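You operate a simulated robot arm through the tools that you are given. There is no shell and no other tool.

You are at the controls of a simulated robot arm. One attempt, no reset.

Task
Turn the can in the tester plus to plus and test it again.
Fine: it tests at a safe 12 V; switch off whenever the clamp moves, and at the end; the can ends clamped; leave the dial.

It is judged by the outcome, as a careful person would: the job done as asked, and still so three seconds after it is handed in. It fails if anything else is knocked over, pushed out of place, dropped, spilled or broken.

Robot
A 5-joint arm with a three-finger gripper, fixed in place. Base frame: the origin is on the floor under the middle of its stand, x ahead of it, y to its left, z up; the work surface is at about z = 720. Lengths are in mm, angles in degrees, forces in N, time in s.
With the tool pointing down near the work surface it reaches from about 300 to 640 mm from the base axis. Its first joint turns from -166.0 to 166.0 degrees. The tool tilts only in the upright plane through the base axis and itself; it spins freely about its own axis. Payload 1.37 kg.
The tool frame sits at the grasp point between the pads (the TCP): z along the fingers, y along the line on which they close. The tips reach 16 mm beyond it. The gripper opens to 101 mm; its body begins 82 mm behind the TCP.
Orientation is told as [roll, pitch, yaw] about the base's x, y, z axes, in that order, counted from this pose: with the fingers straight down and closing along the base's y, the tool's x points along the base's -x, its y along +y and its z along -z.

Tools
- The arm moves only by the tool arm_command. Its argument "series" is text: rows parted by semicolons, each of 6 numbers parted by spaces: the shift along the base's x, y, z in units of 25 mm (1.0 is 25 mm), then the turn, a rotation vector about the base's x, y, z in units of 8 degrees (1.0 is 8 degrees). In form: tx ty tz rx ry rz; .... A call has 1 to 20 rows; each row shifts and turns the commanded pose from where the row before left it. "fingers" is the gripper command, from -1 (shut) to 1 (fully open), values between in proportion, set as the call begins (left out, the last holds). A call with a number of a shift or a turn outside -1 to 1 is refused whole. A row lasts 0.2 s, in which the tool goes at most 50 mm and 8.6 degrees; a call with a longer step from one row to the next is refused whole, and so is a gripper value outside its range. Where a pose cannot be reached the arm comes as near as it can. A force on the tool above 50 N (or 10 N above the force at the start of the call, whichever is more), or a blocked arm, ends the call early, and 0.2 s more pass. Each finger travels about 45 mm/s and halts on what it meets, pressing with about 26 N; the grip force reading is that of the motor and also rises with nothing between the fingers. The clock runs only during rows and for 0.2 s after the last one: add rows that do not move to give the fingers time. The reply holds the time, the measured pose of the TCP, the force on the tool along the base axes, the opening and the grip force, in the units named above and with some noise, with the torque about the TCP (base axes, N m) and any sound that the robot's microphone picked up, and new pictures: "pictures" is both (left out), scene, wrist or none.
- Cameras (640 x 400 px; columns grow to the right, rows downward): "scene" is fixed at [50.2, 499.7, 1375.4]; the picture's right is [-0.69, -0.72, 0.00], its down [-0.37, 0.36, -0.86] and it looks along [0.62, -0.59, -0.51] (base axes); focal length 316 px, centre (320, 200). "wrist" rides on the gripper at [72, 20, -104] in the tool frame; the picture's right is [-0.26, 0.96, 0.00], its down [-0.76, -0.21, -0.62] and it looks along [-0.60, -0.16, 0.78] (tool axes); focal length 265 px, centre (320, 200). There is no depth. A picture from a camera that has moved, and an enlarged one, comes with that camera's place and axes in the base frame and with its lens.
- move_column(by): slides the trunk up (or, below 0, down) by that many mm; the arm rides with it, the base frame stays. It gives what a move gives, with no picture.
- enlarge(camera, box): a new picture of the part [left, top, right, bottom] of that camera's present view, enlarged. No time passes.
- finish_job(): hands the job in; it is judged then, once.

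Nothing tells you positions but the pictures and the camera data. Unless the task says otherwise, let go and move clear before handing in.

The tools are called after ">>>" by a JSON object that holds its "fn" and its "kwargs". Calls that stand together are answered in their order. arm_command: Moves the arm, as the interface text tells. Its arguments: {"type":"object","properties":{"series":{"type":"string"},"fingers":{"type":"number"},"pictures":{"type":"string","enum":["both","scene","wrist","none"]}},"required":["series"]} The other tools are called the same way: move_column (by) moves the trunk up or down; enlarge (camera, box) takes an enlarged picture of a part of a camera's view; finish_job () hands the job in.

At the start:

```text
time_s: 0.0
position: [465.2, -49.9, 1214.0]
tcp_rot: [0.1, 0.0, -0.1]
contact_force: [0.6, -0.5, -0.1]
wrist_torque: [0.0, -0.02, 0.01]
width: 100.4
finger_force: 0.0
trunk travel left (down, up): [-525.0, 65.0]
```

scene: 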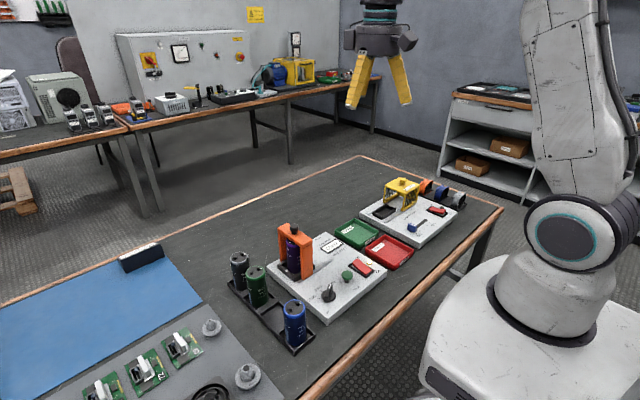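
wrist: 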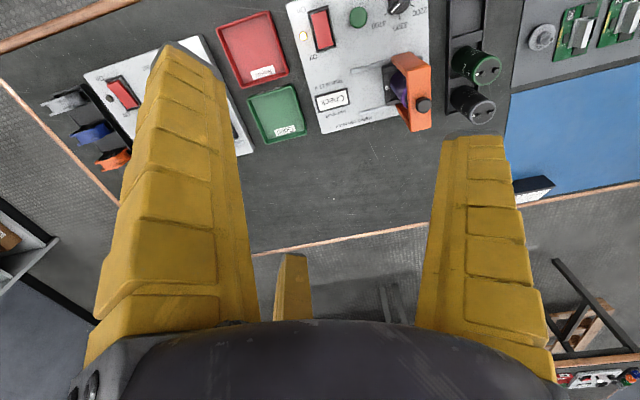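

I see a tester with an orange clamp holding a purple can, a red switch, a green button and a dial. First I take enlarged pictures to understand it.

>>> {"fn": "enlarge", "kwargs": {"camera": "scene", "box": [260, 210, 400, 300]}}

>>> {"fn": "enlarge", "kwargs": {"camera": "wrist", "box": [280, 0, 520, 150]}}

>>> {"fn": "enlarge", "kwargs": {"camera": "scene", "box": [220, 210, 340, 350]}}

>>> {"fn": "enlarge", "kwargs": {"camera": "scene", "box": [340, 160, 500, 260]}}

```text
4.44 times, centred on (330, 255) of scene
camera zoom: at [50.2, 499.7, 1375.4], right [-0.69, -0.72, 0.0], down [-0.37, 0.36, -0.86], along [0.62, -0.59, -0.51], focal length 1403 px, centre (276, -44)
```

zoom: 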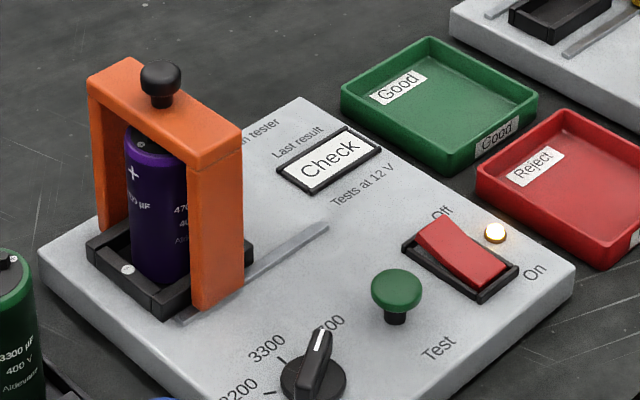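

```text
2.67 times, centred on (400, 75) of wrist
camera zoom: at [392.4, -31.2, 1318.6], right [0.26, 0.96, 0.0], down [0.76, -0.21, 0.62], along [0.6, -0.16, -0.78], focal length 708 px, centre (107, 533)
```

zoom: 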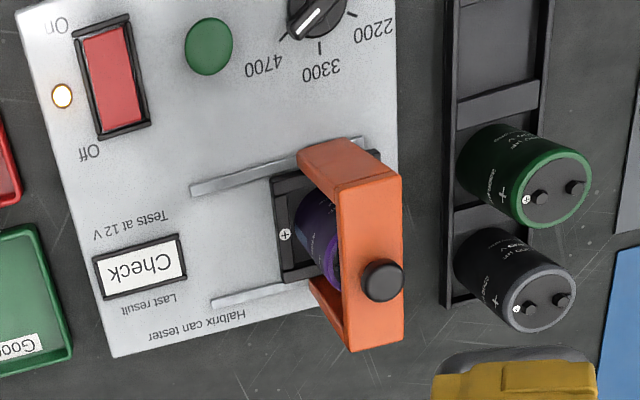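

```text
2.86 times, centred on (280, 280) of scene
camera zoom: at [50.2, 499.7, 1375.4], right [-0.69, -0.72, 0.0], down [-0.37, 0.36, -0.86], along [0.62, -0.59, -0.51], focal length 902 px, centre (434, -29)
```

zoom: 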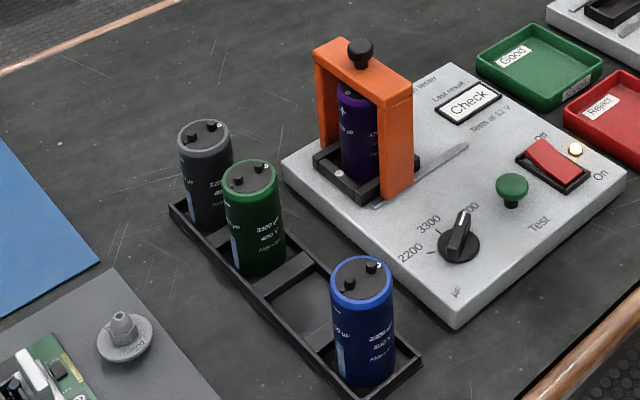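

```text
4.00 times, centred on (420, 210) of scene
camera zoom: at [50.2, 499.7, 1375.4], right [-0.69, -0.72, 0.0], down [-0.37, 0.36, -0.86], along [0.62, -0.59, -0.51], focal length 1263 px, centre (-80, 160)
```

zoom: 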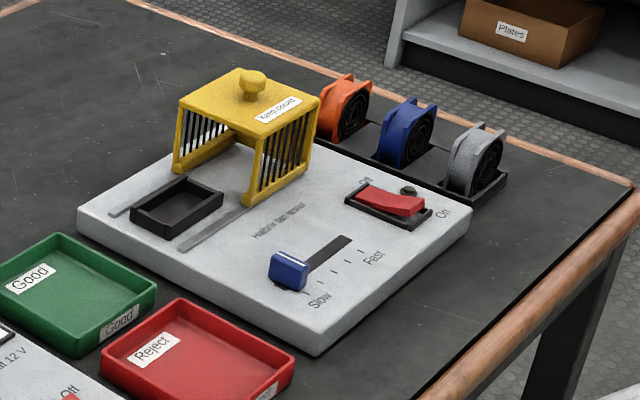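

I need to see the polarity marks on the socket and on the can more closely, so I enlarge further.

>>> {"fn": "enlarge", "kwargs": {"camera": "scene", "box": [275, 235, 323, 285]}}

>>> {"fn": "enlarge", "kwargs": {"camera": "wrist", "box": [370, 40, 440, 140]}}

>>> {"fn": "enlarge", "kwargs": {"camera": "wrist", "box": [440, 30, 520, 130]}}

>>> {"fn": "enlarge", "kwargs": {"camera": "scene", "box": [340, 250, 390, 285]}}

```text
8.00 times, centred on (299, 260) of scene
camera zoom: at [50.2, 499.7, 1375.4], right [-0.69, -0.72, 0.0], down [-0.37, 0.36, -0.86], along [0.62, -0.59, -0.51], focal length 2525 px, centre (488, -280)
```

zoom: 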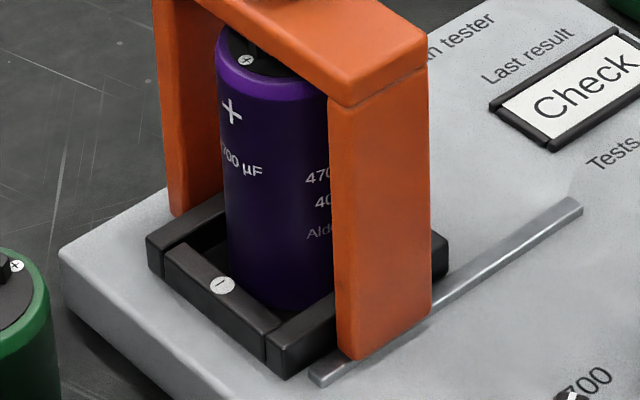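

```text
4.00 times, centred on (405, 90) of wrist
camera zoom: at [392.4, -31.2, 1318.6], right [0.26, 0.96, 0.0], down [0.76, -0.21, 0.62], along [0.6, -0.16, -0.78], focal length 1062 px, centre (-20, 640)
```

zoom: 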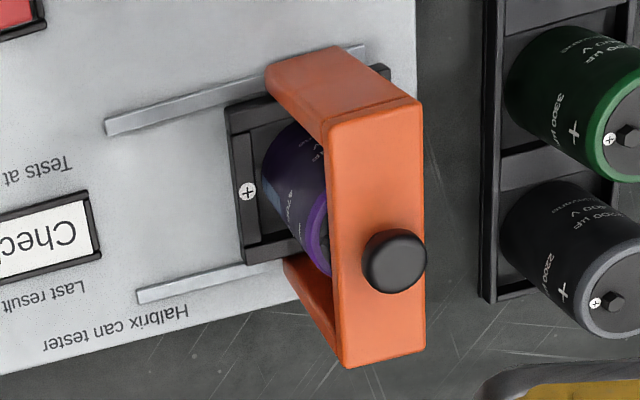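

```text
4.00 times, centred on (480, 80) of wrist
camera zoom: at [392.4, -31.2, 1318.6], right [0.26, 0.96, 0.0], down [0.76, -0.21, 0.62], along [0.6, -0.16, -0.78], focal length 1062 px, centre (-320, 680)
```

zoom: 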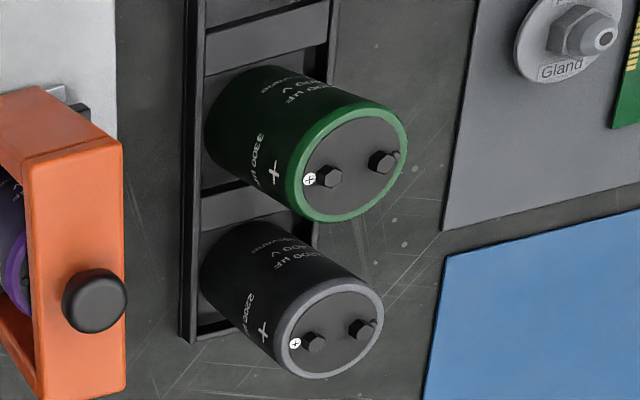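

```text
11.43 times, centred on (365, 268) of scene
camera zoom: at [50.2, 499.7, 1375.4], right [-0.69, -0.72, 0.0], down [-0.37, 0.36, -0.86], along [0.62, -0.59, -0.51], focal length 3608 px, centre (-194, -571)
```

zoom: 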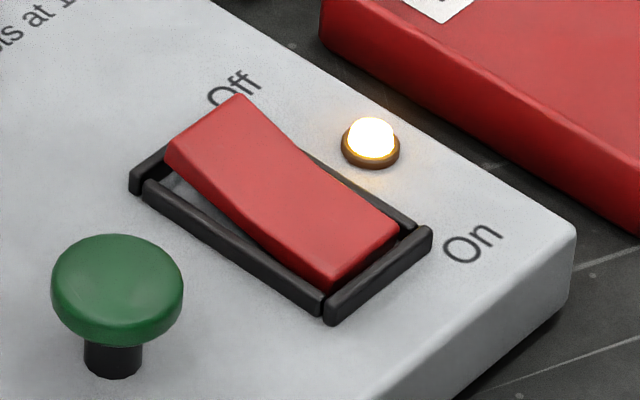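

The socket shows − on the +y side and + on the −y side, and the can's + faces the − side; the clamp gantry slides along rails in −y. Next I look at my gripper's fingers.

>>> {"fn": "enlarge", "kwargs": {"camera": "scene", "box": [330, 0, 430, 120]}}

>>> {"fn": "arm_command", "kwargs": {"series": "0 0 0 0 0 0; 0 0 0 0 0 0; 0 0 0 0 0 0; 0 0 0 0 0 0; 0 0 0 0 0 0; 0 0 0 0 0 0", "fingers": -1, "pictures": "both"}}

```text
3.33 times, centred on (380, 60) of scene
camera zoom: at [50.2, 499.7, 1375.4], right [-0.69, -0.72, 0.0], down [-0.37, 0.36, -0.86], along [0.62, -0.59, -0.51], focal length 1052 px, centre (120, 667)
```

zoom: 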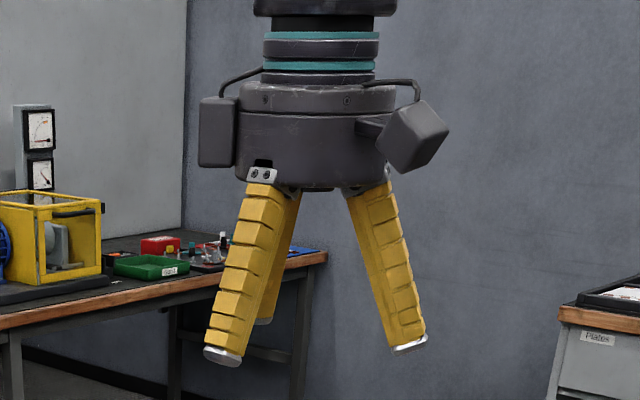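

```text
time_s: 1.4
position: [462.8, -51.2, 1215.3]
tcp_rot: [0.0, 0.0, 0.0]
contact_force: [0.0, -0.3, -0.1]
wrist_torque: [0.01, -0.03, 0.01]
width: 0.0
finger_force: 19.5
trunk travel left (down, up): [-525.0, 65.0]
camera wrist: at [392.4, -31.1, 1318.6], right [0.26, 0.96, 0.0], down [0.76, -0.21, 0.62], along [0.6, -0.16, -0.78], focal length 265 px, centre (320, 200)
```

scene: 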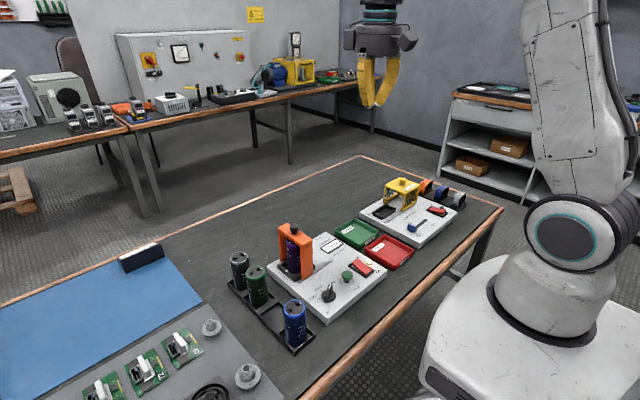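
wrist: 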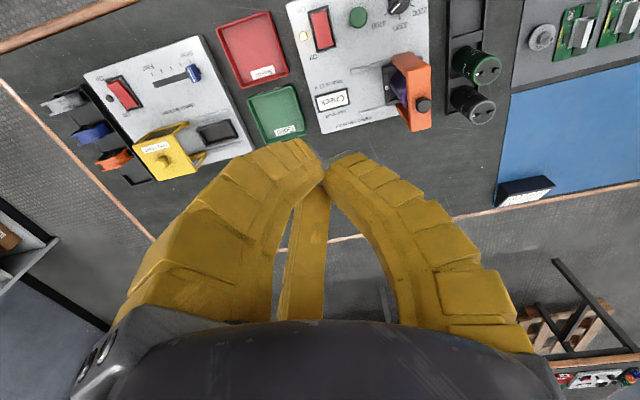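

The fingers are segmented and arch inward when shut. I look at the closed tip shape.

>>> {"fn": "enlarge", "kwargs": {"camera": "scene", "box": [330, 20, 430, 120]}}

>>> {"fn": "enlarge", "kwargs": {"camera": "wrist", "box": [200, 100, 440, 250]}}

```text
4.00 times, centred on (380, 70) of scene
camera zoom: at [50.2, 499.7, 1375.4], right [-0.69, -0.72, 0.0], down [-0.37, 0.36, -0.86], along [0.62, -0.59, -0.51], focal length 1263 px, centre (80, 720)
```

zoom: 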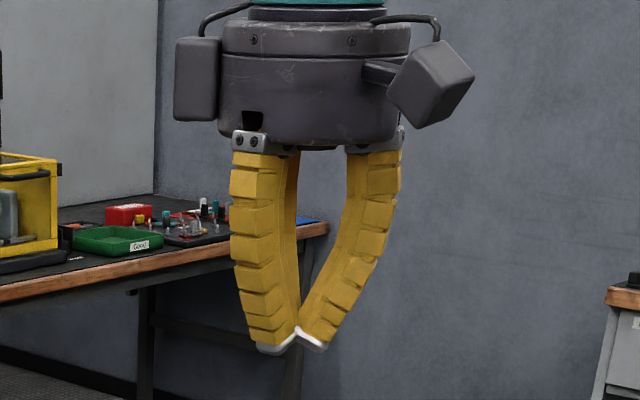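

```text
2.67 times, centred on (320, 175) of wrist
camera zoom: at [392.4, -31.1, 1318.6], right [0.26, 0.96, 0.0], down [0.76, -0.21, 0.62], along [0.6, -0.16, -0.78], focal length 708 px, centre (320, 267)
```

zoom: 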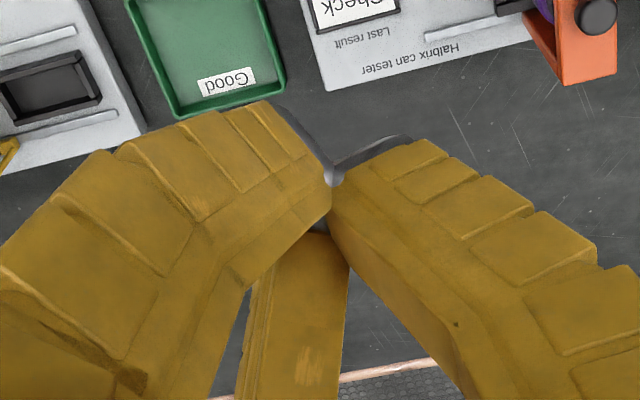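

The lamp shows the tester is on: rocker centre about (448, −43), its Off end at x≈472 and On end at x≈428; button about (445, 21), clamp knob about (574, 90, 900). I lower the trunk to bring the arm to working height.

>>> {"fn": "move_column", "kwargs": {"by": -250}}

>>> {"fn": "arm_command", "kwargs": {"series": "0 0 0 0 0 0", "pictures": "both"}}

```text
time_s: 4.0
position: [464.5, -51.3, 964.0]
tcp_rot: [0.0, 0.0, 0.1]
contact_force: [0.6, -0.3, -0.3]
wrist_torque: [-0.02, 0.0, 0.01]
width: 0.0
finger_force: 25.6
trunk travel left (down, up): [-275.0, 315.0]
```

```text
time_s: 4.4
position: [464.6, -50.0, 965.9]
tcp_rot: [0.1, 0.0, 0.1]
contact_force: [-0.3, 0.0, 0.7]
wrist_torque: [-0.01, -0.02, -0.02]
width: 0.0
finger_force: 25.8
trunk travel left (down, up): [-275.0, 315.0]
camera wrist: at [392.4, -31.2, 1068.7], right [0.26, 0.96, 0.0], down [0.76, -0.21, 0.62], along [0.6, -0.16, -0.78], focal length 265 px, centre (320, 200)
```

scene: 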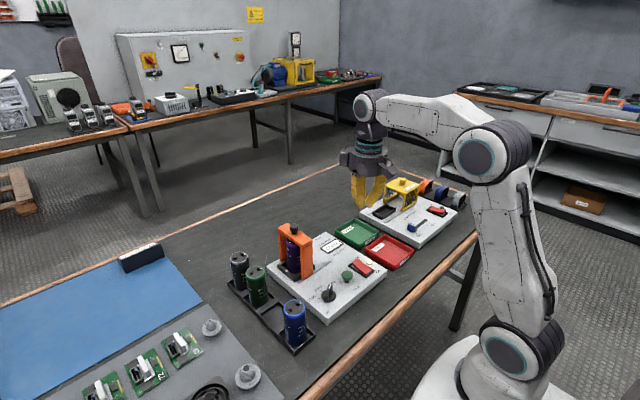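
wrist: 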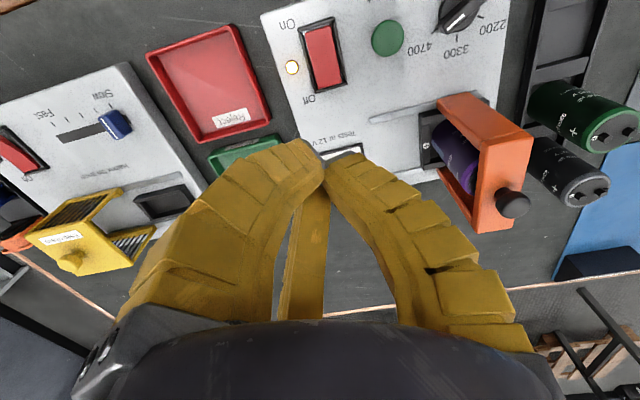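

The view is closer now. I enlarge the switch and clamp to refine positions.

>>> {"fn": "enlarge", "kwargs": {"camera": "wrist", "box": [260, 0, 500, 150]}}

>>> {"fn": "enlarge", "kwargs": {"camera": "wrist", "box": [360, 80, 552, 240]}}

```text
2.67 times, centred on (380, 75) of wrist
camera zoom: at [392.4, -31.2, 1068.7], right [0.26, 0.96, 0.0], down [0.76, -0.21, 0.62], along [0.6, -0.16, -0.78], focal length 708 px, centre (160, 533)
```

zoom: 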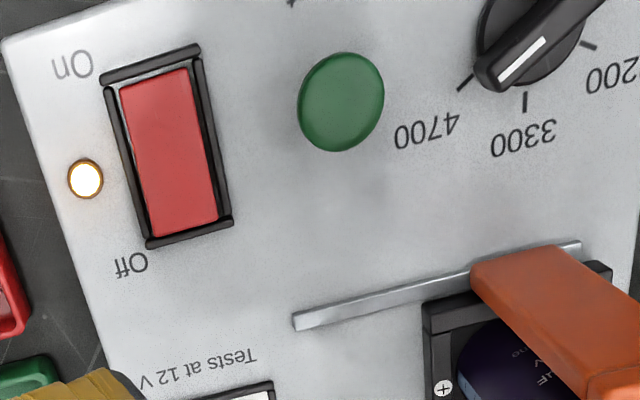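

```text
2.50 times, centred on (456, 160) of wrist
camera zoom: at [392.4, -31.2, 1068.7], right [0.26, 0.96, 0.0], down [0.76, -0.21, 0.62], along [0.6, -0.16, -0.78], focal length 664 px, centre (-20, 300)
```

zoom: 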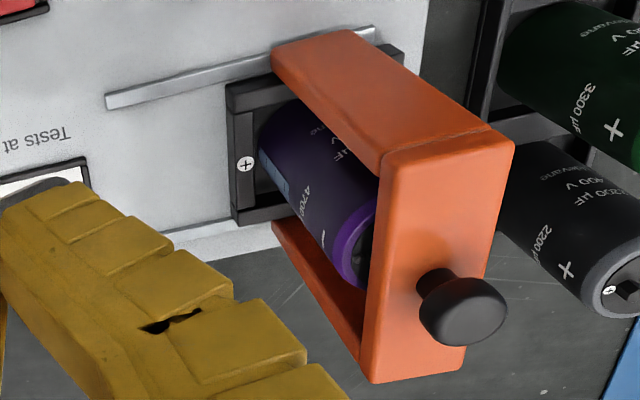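

The rocker spans x≈423–473 at y≈−43, raised at the Off end. I go over just beyond the Off end with closed fingers, spun so one finger points toward −x.

>>> {"fn": "arm_command", "kwargs": {"series": "0.1875 0.075 -0.8 0 0 -0.9375; 0.1875 0.075 -0.8 0 0 -0.9375; 0.1875 0.075 -0.8 0 0 -0.9375; 0.1875 0.075 -0.8 0 0 -0.9375; 0 0 -0.85 0 0 0; 0 0 -0.85 0 0 0; 0 0 -0.85 0 0 0; 0 0 -0.6 0 0 0; 0 0 0 0 0 0", "fingers": -1, "pictures": "both"}}

```text
time_s: 6.4
position: [482.2, -42.2, 805.7]
tcp_rot: [0.0, 0.0, -30.0]
contact_force: [0.4, 0.0, 0.2]
wrist_torque: [0.01, 0.04, 0.02]
width: 0.0
finger_force: 26.0
trunk travel left (down, up): [-275.0, 315.0]
camera wrist: at [430.2, 10.2, 909.8], right [0.71, 0.7, 0.0], down [0.55, -0.56, 0.62], along [0.44, -0.44, -0.78], focal length 265 px, centre (320, 200)
```

scene: 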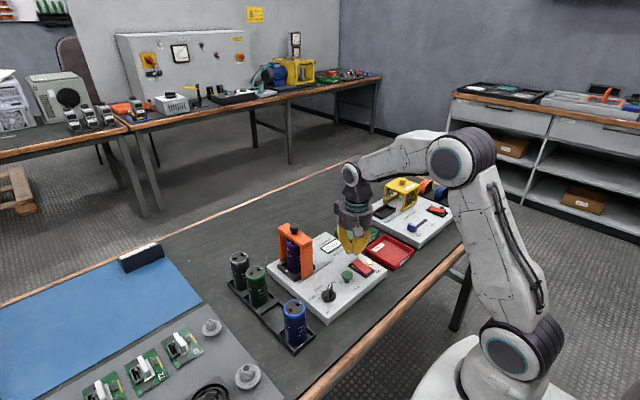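
wrist: 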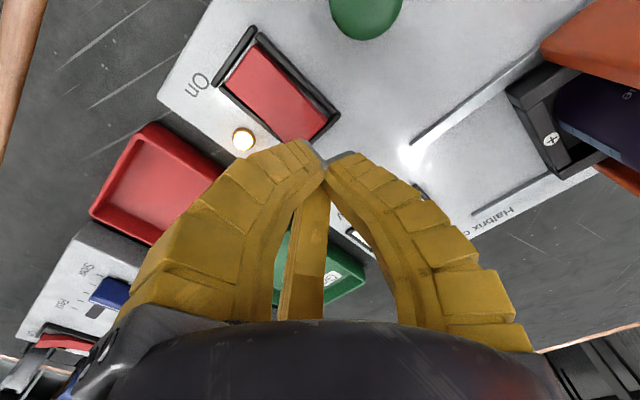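

The tip hovers by the Off end. I check its alignment in enlarged views before pressing.

>>> {"fn": "enlarge", "kwargs": {"camera": "scene", "box": [325, 220, 395, 290]}}

>>> {"fn": "enlarge", "kwargs": {"camera": "wrist", "box": [200, 20, 424, 180]}}

```text
5.71 times, centred on (360, 255) of scene
camera zoom: at [50.2, 499.7, 1375.4], right [-0.69, -0.72, 0.0], down [-0.37, 0.36, -0.86], along [0.62, -0.59, -0.51], focal length 1804 px, centre (91, -114)
```

zoom: 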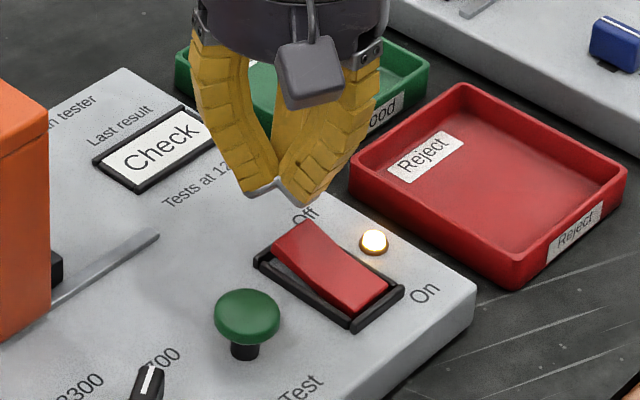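

```text
2.50 times, centred on (312, 100) of wrist
camera zoom: at [430.2, 10.2, 909.8], right [0.71, 0.7, 0.0], down [0.55, -0.56, 0.62], along [0.44, -0.44, -0.78], focal length 664 px, centre (340, 450)
```

zoom: 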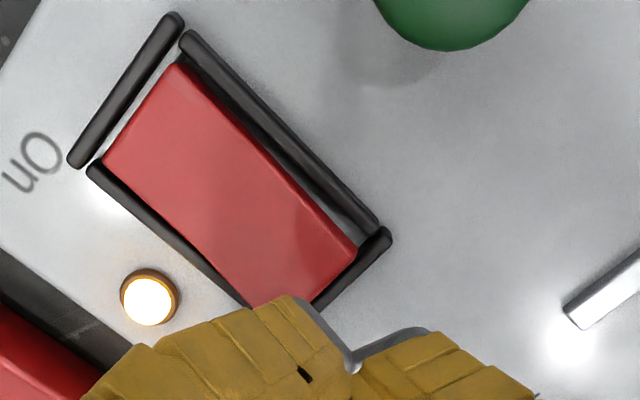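

The tip's outer edge is near x≈467; I shift 6 mm toward the rocker and press down gently.

>>> {"fn": "arm_command", "kwargs": {"series": "-0.24 0 -0.3 0 0 0; 0 0 -0.3 0 0 0; 0 0 -0.12 0 0 0; 0 0 -0.12 0 0 0; 0 0 -0.12 0 0 0; 0 0 -0.12 0 0 0; 0 0 0 0 0 0", "pictures": "both"}}

>>> {"fn": "enlarge", "kwargs": {"camera": "scene", "box": [325, 220, 395, 290]}}

>>> {"fn": "enlarge", "kwargs": {"camera": "wrist", "box": [200, 20, 424, 180]}}

```text
time_s: 8.0
position: [477.1, -42.9, 778.5]
tcp_rot: [0.1, -0.1, -30.0]
contact_force: [-0.6, -0.5, 1.3]
wrist_torque: [0.01, 0.0, 0.03]
width: 0.0
finger_force: 25.7
trunk travel left (down, up): [-275.0, 315.0]
camera wrist: at [424.4, 9.9, 883.3], right [0.71, 0.7, 0.0], down [0.55, -0.56, 0.62], along [0.44, -0.44, -0.78], focal length 265 px, centre (320, 200)
```

scene: 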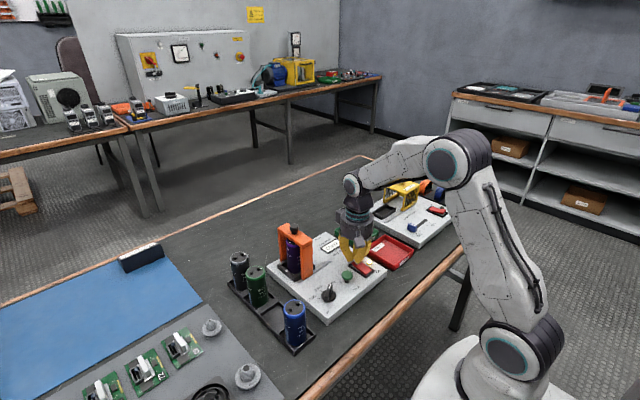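
wrist: 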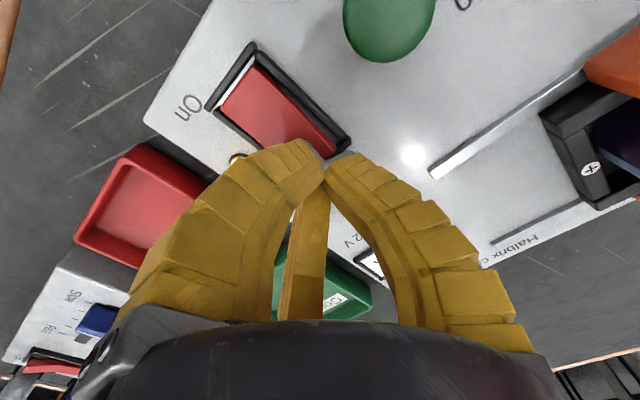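

```text
5.71 times, centred on (360, 255) of scene
camera zoom: at [50.2, 499.7, 1375.4], right [-0.69, -0.72, 0.0], down [-0.37, 0.36, -0.86], along [0.62, -0.59, -0.51], focal length 1804 px, centre (91, -114)
```

zoom: 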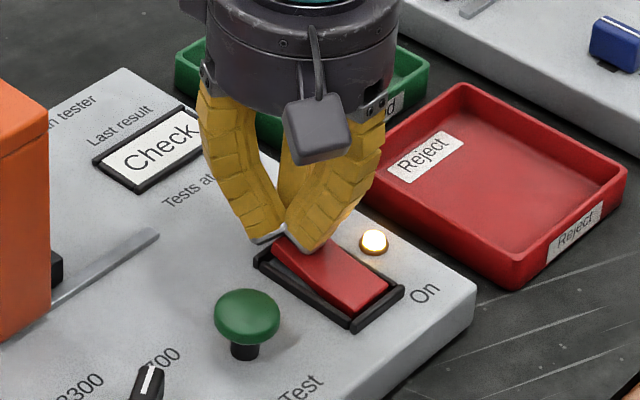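

```text
2.50 times, centred on (312, 100) of wrist
camera zoom: at [424.4, 9.9, 883.3], right [0.71, 0.7, 0.0], down [0.55, -0.56, 0.62], along [0.44, -0.44, -0.78], focal length 664 px, centre (340, 450)
```

zoom: 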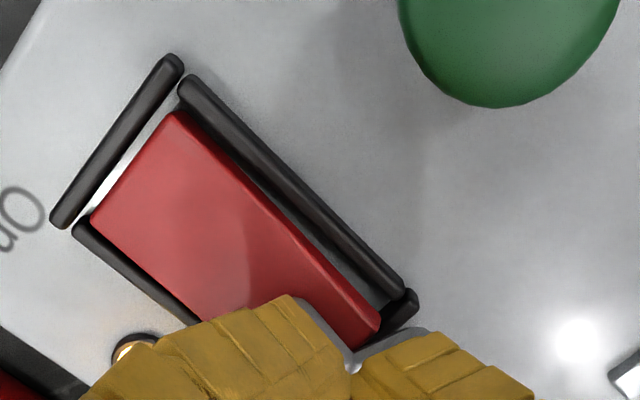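

Contact is just beginning. I press a bit farther in small steps.

>>> {"fn": "arm_command", "kwargs": {"series": "0 0 -0.1 0 0 0; 0 0 -0.1 0 0 0; 0 0 -0.1 0 0 0; 0 0 0 0 0 0", "pictures": "none"}}

>>> {"fn": "enlarge", "kwargs": {"camera": "scene", "box": [325, 220, 395, 290]}}

```text
time_s: 9.0
position: [477.1, -43.6, 772.1]
tcp_rot: [0.0, -0.2, -29.9]
contact_force: [2.0, 0.1, 4.5]
wrist_torque: [0.02, 0.08, -0.01]
width: 0.1
finger_force: 26.5
trunk travel left (down, up): [-275.0, 315.0]
heard: click
```

```text
5.71 times, centred on (360, 255) of scene
camera zoom: at [50.2, 499.7, 1375.4], right [-0.69, -0.72, 0.0], down [-0.37, 0.36, -0.86], along [0.62, -0.59, -0.51], focal length 1804 px, centre (91, -114)
```

zoom: 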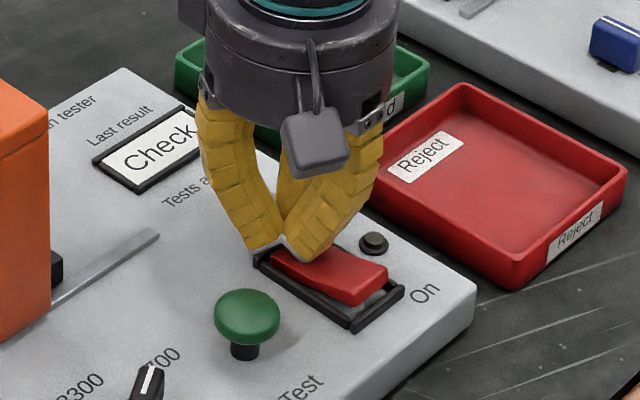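

The switch clicked and the lamp is out. I lift clear and go above the clamp knob.

>>> {"fn": "arm_command", "kwargs": {"series": "0 0 0.5 0 0 0; 0 0 1 0 0 0; 0 0 1 0 0 0; 0 0 1 0 0 0; 0 0 1 0 0 0; 0 0 1 0 0 0; 0 0 1 0 0 0; 0 0 1 0 0 0; 0.647 0.887 0 0 0 0; 0.647 0.887 0 0 0 0; 0.647 0.887 0 0 0 0; 0.647 0.887 0 0 0 0; 0.647 0.887 0 0 0 0; 0.647 0.887 0 0 0 0; 0 0 0 0 0 0; 0 0 0 0 0 0", "fingers": -0.1, "pictures": "both"}}

```text
time_s: 12.4
position: [568.7, 87.8, 954.9]
tcp_rot: [0.1, 0.1, -30.1]
contact_force: [-0.1, -0.4, 0.3]
wrist_torque: [-0.02, -0.03, 0.01]
width: 49.5
finger_force: 2.7
out of reach, approached as far as the arm can: row 14
trunk travel left (down, up): [-275.0, 315.0]
camera wrist: at [516.1, 141.6, 1059.7], right [0.71, 0.7, 0.0], down [0.55, -0.56, 0.62], along [0.44, -0.44, -0.78], focal length 265 px, centre (320, 200)
```

scene: 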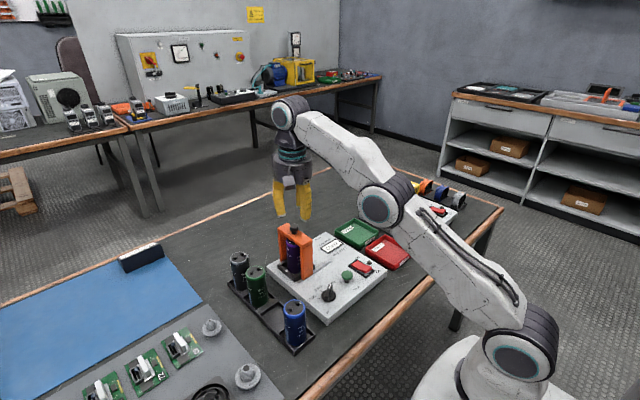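
wrist: 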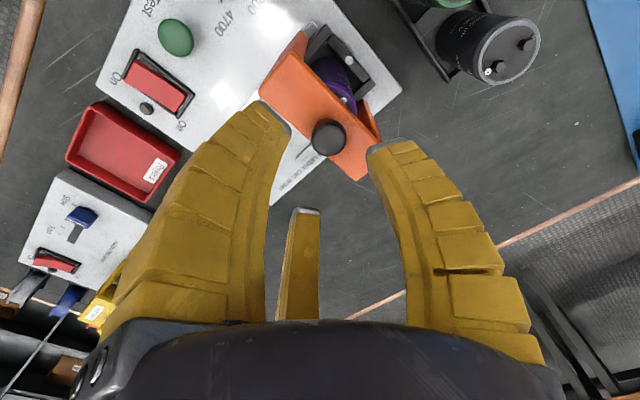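

Reach is limited at this trunk height; the knob reads at about (575, 90.5, 895). I raise the trunk for more reach and will then lower the arm over the knob.

>>> {"fn": "move_column", "kwargs": {"by": 150}}

>>> {"fn": "arm_command", "kwargs": {"series": "0 0 -1 0 0 0; 0 0 -1 0 0 0; 0 0 -1 0 0 0; 0 0 -1 0 0 0; 0 0 -1 0 0 0; 0 0 -1 0 0 0; 0 0 0 0 0 0; 0 0 0 0 0 0", "pictures": "wrist"}}

```text
time_s: 14.1
position: [568.7, 87.1, 1106.2]
tcp_rot: [-0.1, 0.1, -30.0]
contact_force: [0.2, 0.1, -0.6]
wrist_torque: [0.0, -0.04, -0.01]
width: 49.3
finger_force: 2.8
trunk travel left (down, up): [-425.0, 165.0]
```

```text
time_s: 15.9
position: [568.6, 88.8, 954.8]
tcp_rot: [-0.1, 0.0, -29.9]
contact_force: [0.2, -0.1, 0.5]
wrist_torque: [0.02, -0.03, 0.0]
width: 49.6
finger_force: 3.3
trunk travel left (down, up): [-425.0, 165.0]
camera wrist: at [516.3, 141.9, 1059.6], right [0.71, 0.7, 0.0], down [0.55, -0.56, 0.62], along [0.44, -0.44, -0.78], focal length 265 px, centre (320, 200)
```

wrist: 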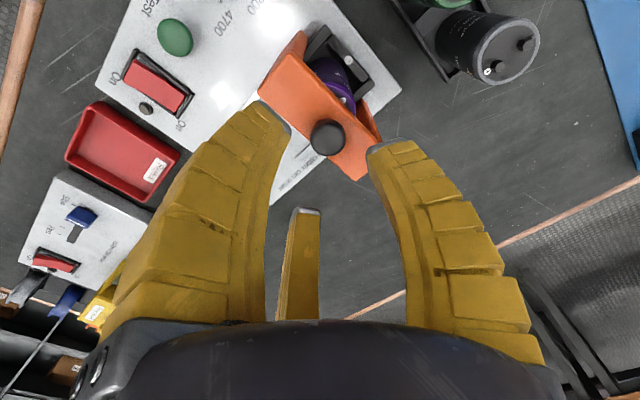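

I enlarge the knob to align with it precisely.

>>> {"fn": "enlarge", "kwargs": {"camera": "wrist", "box": [240, 20, 416, 190]}}

>>> {"fn": "enlarge", "kwargs": {"camera": "scene", "box": [260, 170, 330, 290]}}

```text
2.35 times, centred on (328, 105) of wrist
camera zoom: at [516.3, 141.9, 1059.6], right [0.71, 0.7, 0.0], down [0.55, -0.56, 0.62], along [0.44, -0.44, -0.78], focal length 624 px, centre (301, 424)
```

zoom: 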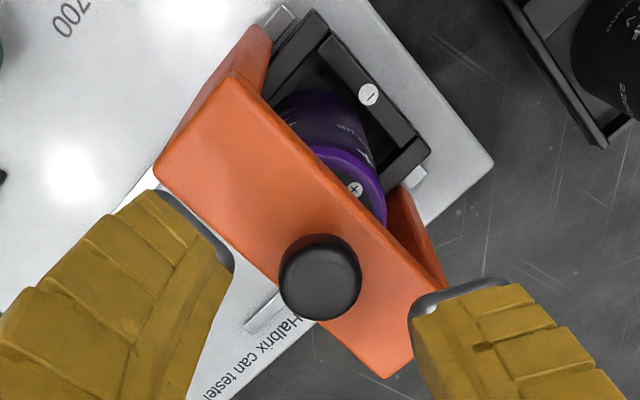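

```text
3.33 times, centred on (295, 230) of scene
camera zoom: at [50.2, 499.7, 1375.4], right [-0.69, -0.72, 0.0], down [-0.37, 0.36, -0.86], along [0.62, -0.59, -0.51], focal length 1052 px, centre (403, 100)
```

zoom: 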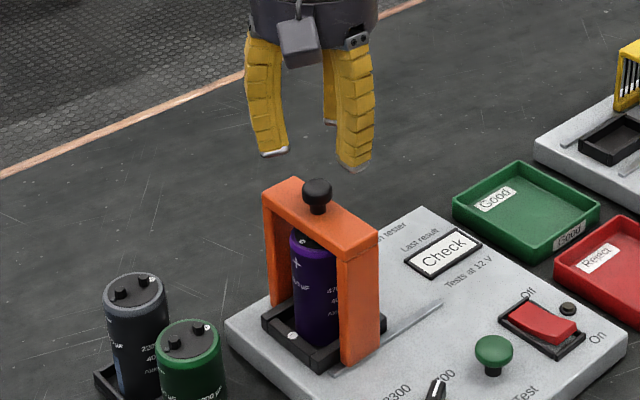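

The knob is at about (575, 90.5), bar y≈72–108. I descend over the knob with the fingers partly open.

>>> {"fn": "arm_command", "kwargs": {"series": "0.256 0.08 -0.4 0 0 0; 0 0 -0.6 0 0 0; 0 0 -0.6 0 0 0; 0 0 -0.6 0 0 0; 0 0 0 0 0 0", "pictures": "both"}}

>>> {"fn": "enlarge", "kwargs": {"camera": "scene", "box": [260, 170, 330, 290]}}

>>> {"fn": "enlarge", "kwargs": {"camera": "wrist", "box": [220, 20, 440, 240]}}

```text
time_s: 17.1
position: [575.5, 90.6, 901.7]
tcp_rot: [0.0, -0.1, -29.9]
contact_force: [0.8, -0.4, -0.4]
wrist_torque: [-0.03, 0.02, 0.02]
width: 49.7
finger_force: 3.5
trunk travel left (down, up): [-425.0, 165.0]
camera wrist: at [523.2, 143.4, 1004.8], right [0.71, 0.7, 0.0], down [0.55, -0.56, 0.62], along [0.44, -0.44, -0.78], focal length 265 px, centre (320, 200)
```

scene: 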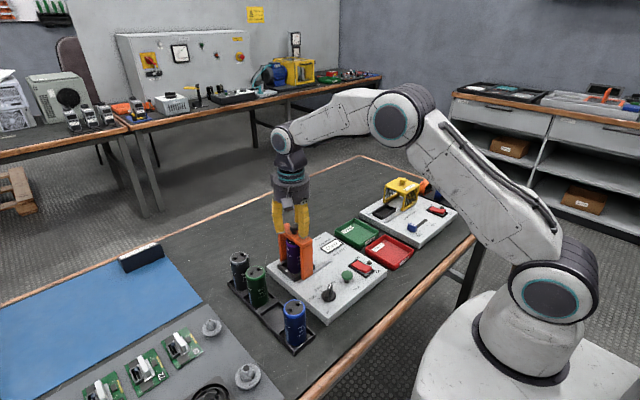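
wrist: 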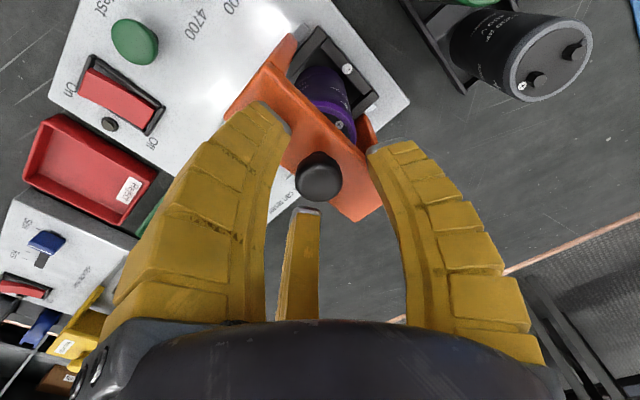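

```text
3.33 times, centred on (295, 230) of scene
camera zoom: at [50.2, 499.7, 1375.4], right [-0.69, -0.72, 0.0], down [-0.37, 0.36, -0.86], along [0.62, -0.59, -0.51], focal length 1052 px, centre (403, 100)
```

zoom: 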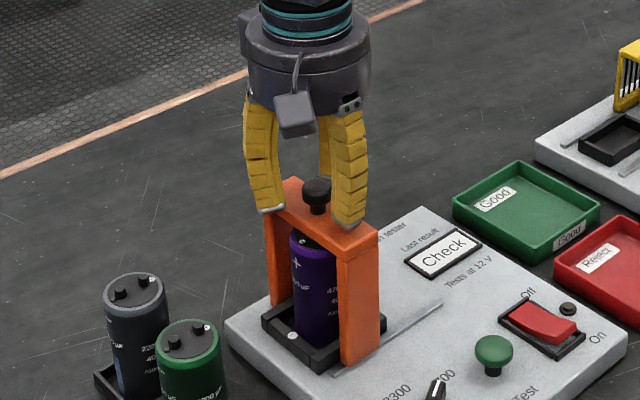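

```text
1.82 times, centred on (330, 130) of wrist
camera zoom: at [523.2, 143.4, 1004.8], right [0.71, 0.7, 0.0], down [0.55, -0.56, 0.62], along [0.44, -0.44, -0.78], focal length 483 px, centre (302, 327)
```

zoom: 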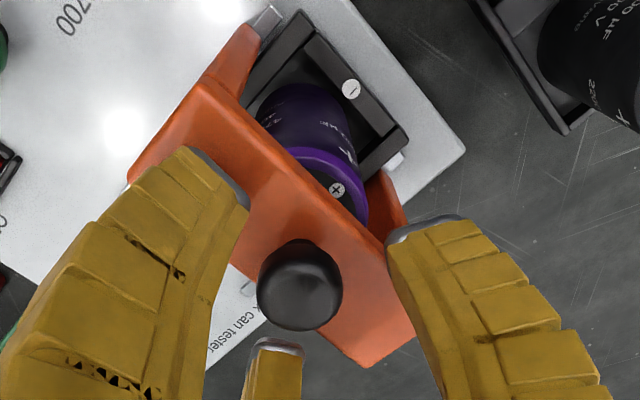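

The fingers surround the knob. I lower a few millimetres more and close on it.

>>> {"fn": "arm_command", "kwargs": {"series": "0 0 -0.2 0 0 0; 0 0 0 0 0 0", "pictures": "none"}}

>>> {"fn": "arm_command", "kwargs": {"series": "0 0 0 0 0 0; 0 0 0 0 0 0; 0 0 0 0 0 0; 0 0 0 0 0 0", "fingers": -1, "pictures": "both"}}

>>> {"fn": "enlarge", "kwargs": {"camera": "scene", "box": [260, 170, 330, 290]}}

```text
time_s: 17.7
position: [575.5, 92.0, 895.8]
tcp_rot: [-0.1, 0.0, -30.0]
contact_force: [0.2, 0.5, -1.1]
wrist_torque: [0.05, -0.02, 0.0]
width: 49.9
finger_force: 3.2
trunk travel left (down, up): [-425.0, 165.0]
```

```text
time_s: 18.7
position: [575.1, 89.9, 897.6]
tcp_rot: [0.0, -0.1, -29.9]
contact_force: [-0.5, -0.9, 7.1]
wrist_torque: [-0.05, 0.04, 0.0]
width: 18.3
finger_force: 27.7
trunk travel left (down, up): [-425.0, 165.0]
camera wrist: at [522.7, 143.2, 1001.3], right [0.71, 0.7, 0.0], down [0.55, -0.56, 0.62], along [0.44, -0.44, -0.78], focal length 265 px, centre (320, 200)
```

scene: 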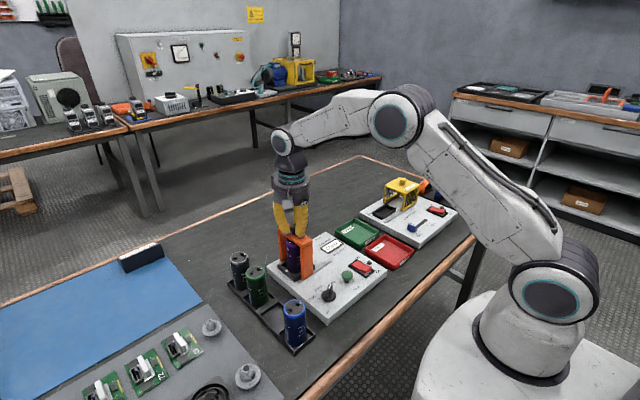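
wrist: 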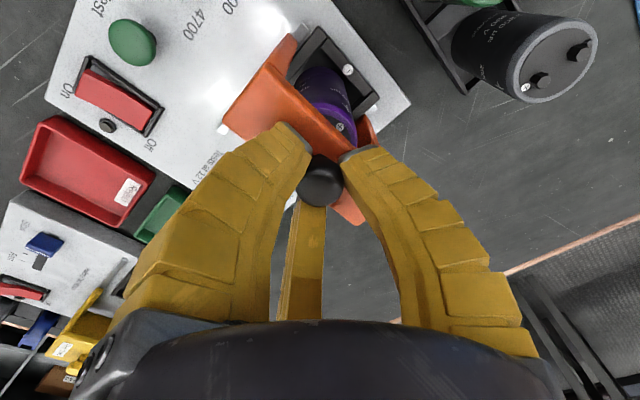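

```text
3.33 times, centred on (295, 230) of scene
camera zoom: at [50.2, 499.7, 1375.4], right [-0.69, -0.72, 0.0], down [-0.37, 0.36, -0.86], along [0.62, -0.59, -0.51], focal length 1052 px, centre (403, 100)
```

zoom: 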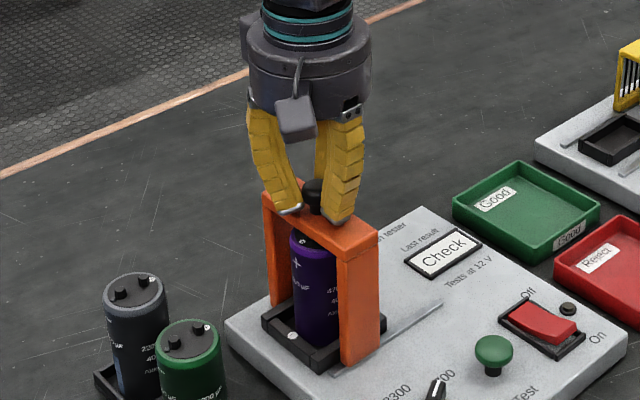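

Fingers hold the knob (18 mm). I slide the clamp in −y slowly and watch the force.

>>> {"fn": "arm_command", "kwargs": {"series": "0 -0.2 0 0 0 0; 0 -0.2 0 0 0 0; 0 -0.2 0 0 0 0; 0 -0.2 0 0 0 0; 0 0 0 0 0 0", "pictures": "both"}}

>>> {"fn": "enlarge", "kwargs": {"camera": "scene", "box": [260, 170, 330, 290]}}

```text
time_s: 19.9
position: [575.0, 69.6, 895.6]
tcp_rot: [0.1, -0.2, -30.0]
contact_force: [6.1, 0.3, 12.6]
wrist_torque: [-0.06, -0.09, -0.03]
width: 20.4
finger_force: 28.0
trunk travel left (down, up): [-425.0, 165.0]
camera wrist: at [522.5, 123.4, 1000.5], right [0.71, 0.7, 0.0], down [0.55, -0.56, 0.62], along [0.44, -0.44, -0.78], focal length 265 px, centre (320, 200)
```

scene: 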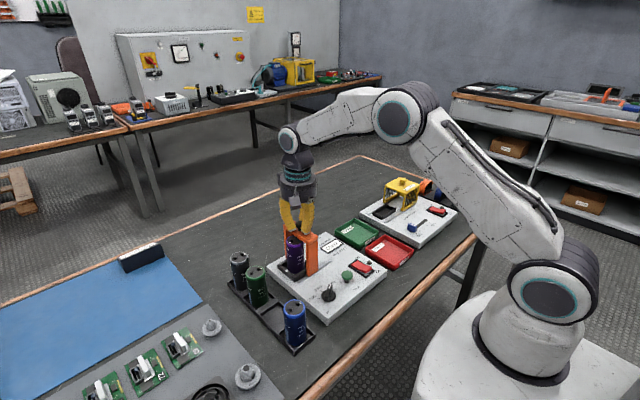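
wrist: 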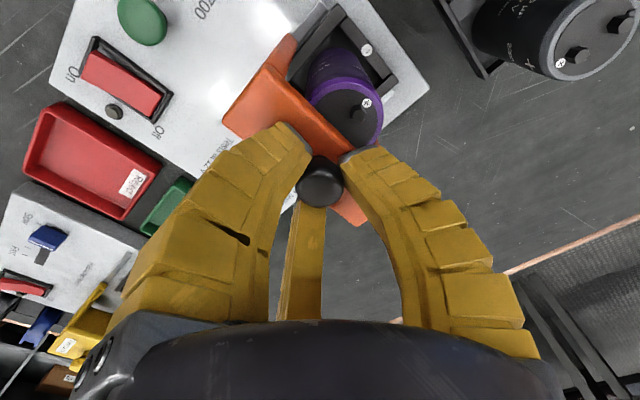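

```text
3.33 times, centred on (295, 230) of scene
camera zoom: at [50.2, 499.7, 1375.4], right [-0.69, -0.72, 0.0], down [-0.37, 0.36, -0.86], along [0.62, -0.59, -0.51], focal length 1052 px, centre (403, 100)
```

zoom: 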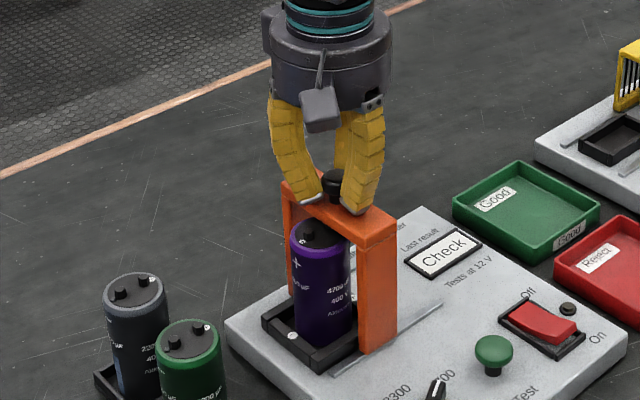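

The clamp slides smoothly. I continue toward the open end, relieving a bit of vertical force.

>>> {"fn": "arm_command", "kwargs": {"series": "0 -0.2 0.06 0 0 0; 0 -0.2 0 0 0 0; 0 -0.2 0 0 0 0; 0 -0.2 0 0 0 0; 0 -0.2 0 0 0 0; 0 -0.2 0 0 0 0; 0 -0.2 0 0 0 0; 0 -0.2 0 0 0 0; 0 -0.2 0 0 0 0; 0 0 0 0 0 0", "pictures": "both"}}

>>> {"fn": "enlarge", "kwargs": {"camera": "scene", "box": [260, 170, 330, 290]}}

```text
time_s: 22.1
position: [573.7, 24.6, 897.6]
tcp_rot: [0.1, -0.1, -30.0]
contact_force: [4.8, 1.6, 5.7]
wrist_torque: [0.01, -0.03, 0.02]
width: 17.9
finger_force: 28.0
trunk travel left (down, up): [-425.0, 165.0]
camera wrist: at [522.9, 78.5, 1001.3], right [0.71, 0.7, 0.0], down [0.55, -0.56, 0.62], along [0.44, -0.44, -0.78], focal length 265 px, centre (320, 200)
```

scene: 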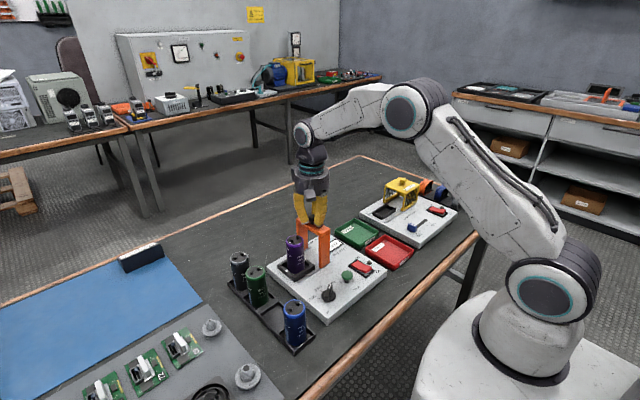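
wrist: 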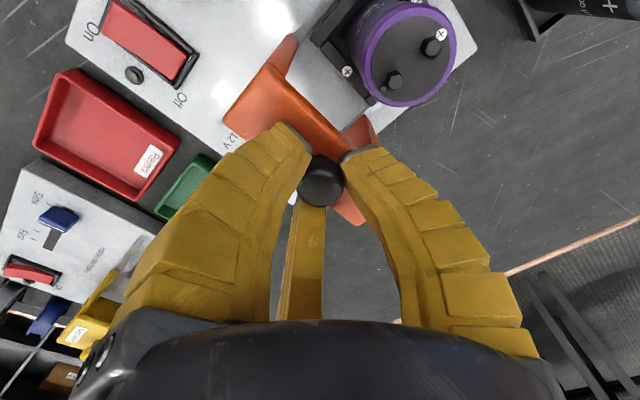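

```text
3.33 times, centred on (295, 230) of scene
camera zoom: at [50.2, 499.7, 1375.4], right [-0.69, -0.72, 0.0], down [-0.37, 0.36, -0.86], along [0.62, -0.59, -0.51], focal length 1052 px, centre (403, 100)
```

zoom: 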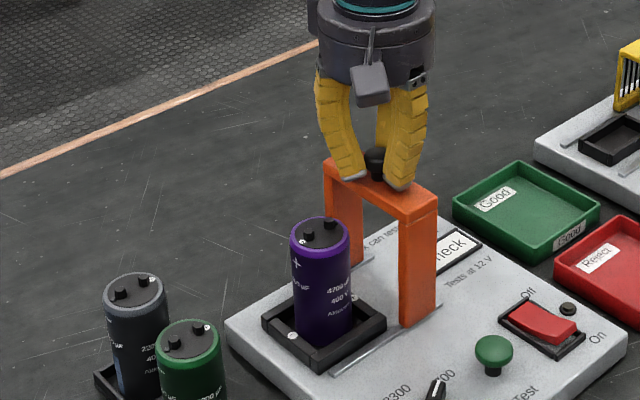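

The can is uncovered. I push the clamp slightly farther to gain room.

>>> {"fn": "arm_command", "kwargs": {"series": "0 -0.12 0 0 0 0; 0 -0.12 0 0 0 0; 0 -0.12 0 0 0 0; 0 0 0 0 0 0", "pictures": "none"}}

>>> {"fn": "enlarge", "kwargs": {"camera": "scene", "box": [260, 170, 380, 290]}}

```text
time_s: 23.1
position: [575.5, 22.3, 898.4]
tcp_rot: [-0.3, -0.2, -29.5]
contact_force: [4.0, 40.8, 8.1]
wrist_torque: [0.45, -0.07, 0.23]
width: 17.3
finger_force: 28.1
trunk travel left (down, up): [-425.0, 165.0]
```

```text
3.33 times, centred on (320, 230) of scene
camera zoom: at [50.2, 499.7, 1375.4], right [-0.69, -0.72, 0.0], down [-0.37, 0.36, -0.86], along [0.62, -0.59, -0.51], focal length 1052 px, centre (320, 100)
```

zoom: 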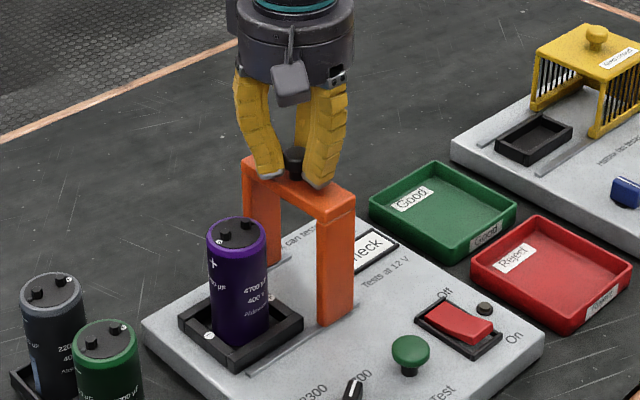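

I've met the end stop at y≈22.5; I back off the command, then release the knob and lift.

>>> {"fn": "arm_command", "kwargs": {"series": "0 0.26 0 0 0 0; 0 0 0 0 0 0", "pictures": "none"}}

>>> {"fn": "arm_command", "kwargs": {"series": "0 0 0 0 0 0; 0 0 0 0 0 0; 0 0 0 0 0 0; 0 0 0 0 0 0; 0 0 0.4 0 0 0; 0 0 0.8 0 0 0; 0 0 1 0 0 0; 0 0 1 0 0 0; 0 0 0 0 0 0", "fingers": 0.0, "pictures": "both"}}

>>> {"fn": "enlarge", "kwargs": {"camera": "scene", "box": [260, 190, 360, 290]}}

>>> {"fn": "enlarge", "kwargs": {"camera": "wrist", "box": [250, 0, 474, 180]}}

```text
time_s: 23.7
position: [574.0, 23.4, 898.3]
tcp_rot: [0.0, 0.0, -30.1]
contact_force: [5.9, 14.0, 8.4]
wrist_torque: [0.12, -0.18, 0.03]
width: 17.5
finger_force: 28.1
trunk travel left (down, up): [-425.0, 165.0]
```

```text
time_s: 25.7
position: [574.8, 23.2, 977.4]
tcp_rot: [0.0, 0.0, -30.0]
contact_force: [-0.1, 0.0, -1.1]
wrist_torque: [0.01, -0.01, -0.01]
width: 54.3
finger_force: 2.8
trunk travel left (down, up): [-425.0, 165.0]
camera wrist: at [522.6, 75.9, 1081.8], right [0.71, 0.7, 0.0], down [0.55, -0.56, 0.62], along [0.44, -0.44, -0.78], focal length 265 px, centre (320, 200)
```

scene: 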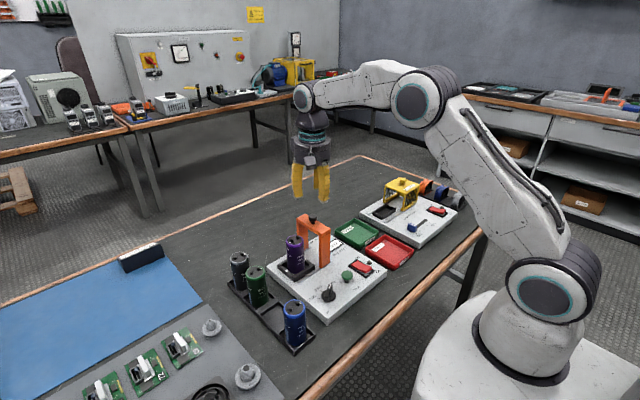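
wrist: 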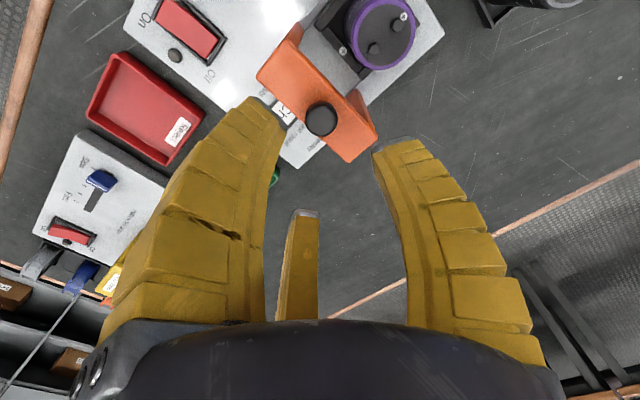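

```text
4.00 times, centred on (310, 240) of scene
camera zoom: at [50.2, 499.7, 1375.4], right [-0.69, -0.72, 0.0], down [-0.37, 0.36, -0.86], along [0.62, -0.59, -0.51], focal length 1263 px, centre (360, 40)
```

zoom: 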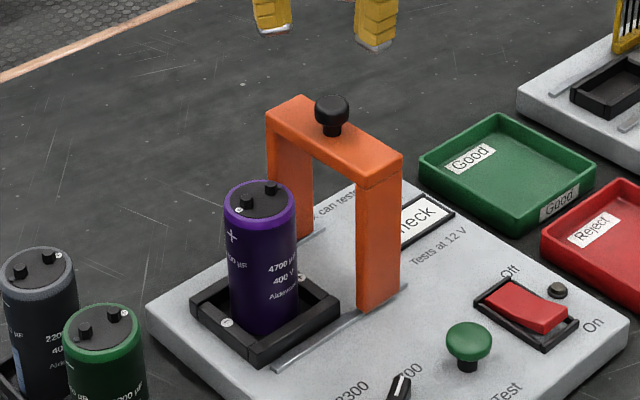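

```text
2.22 times, centred on (362, 90) of wrist
camera zoom: at [522.6, 75.9, 1081.8], right [0.71, 0.7, 0.0], down [0.55, -0.56, 0.62], along [0.44, -0.44, -0.78], focal length 590 px, centre (227, 444)
```

zoom: 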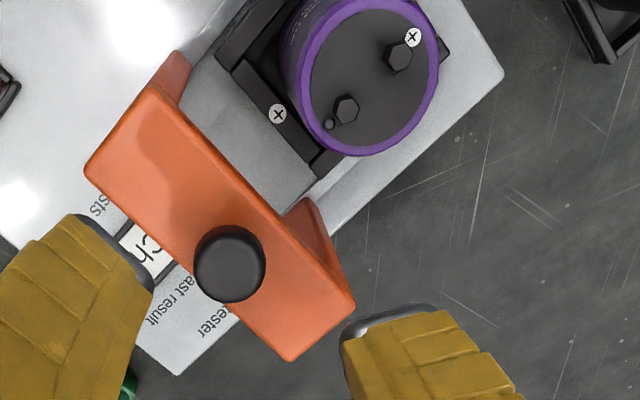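

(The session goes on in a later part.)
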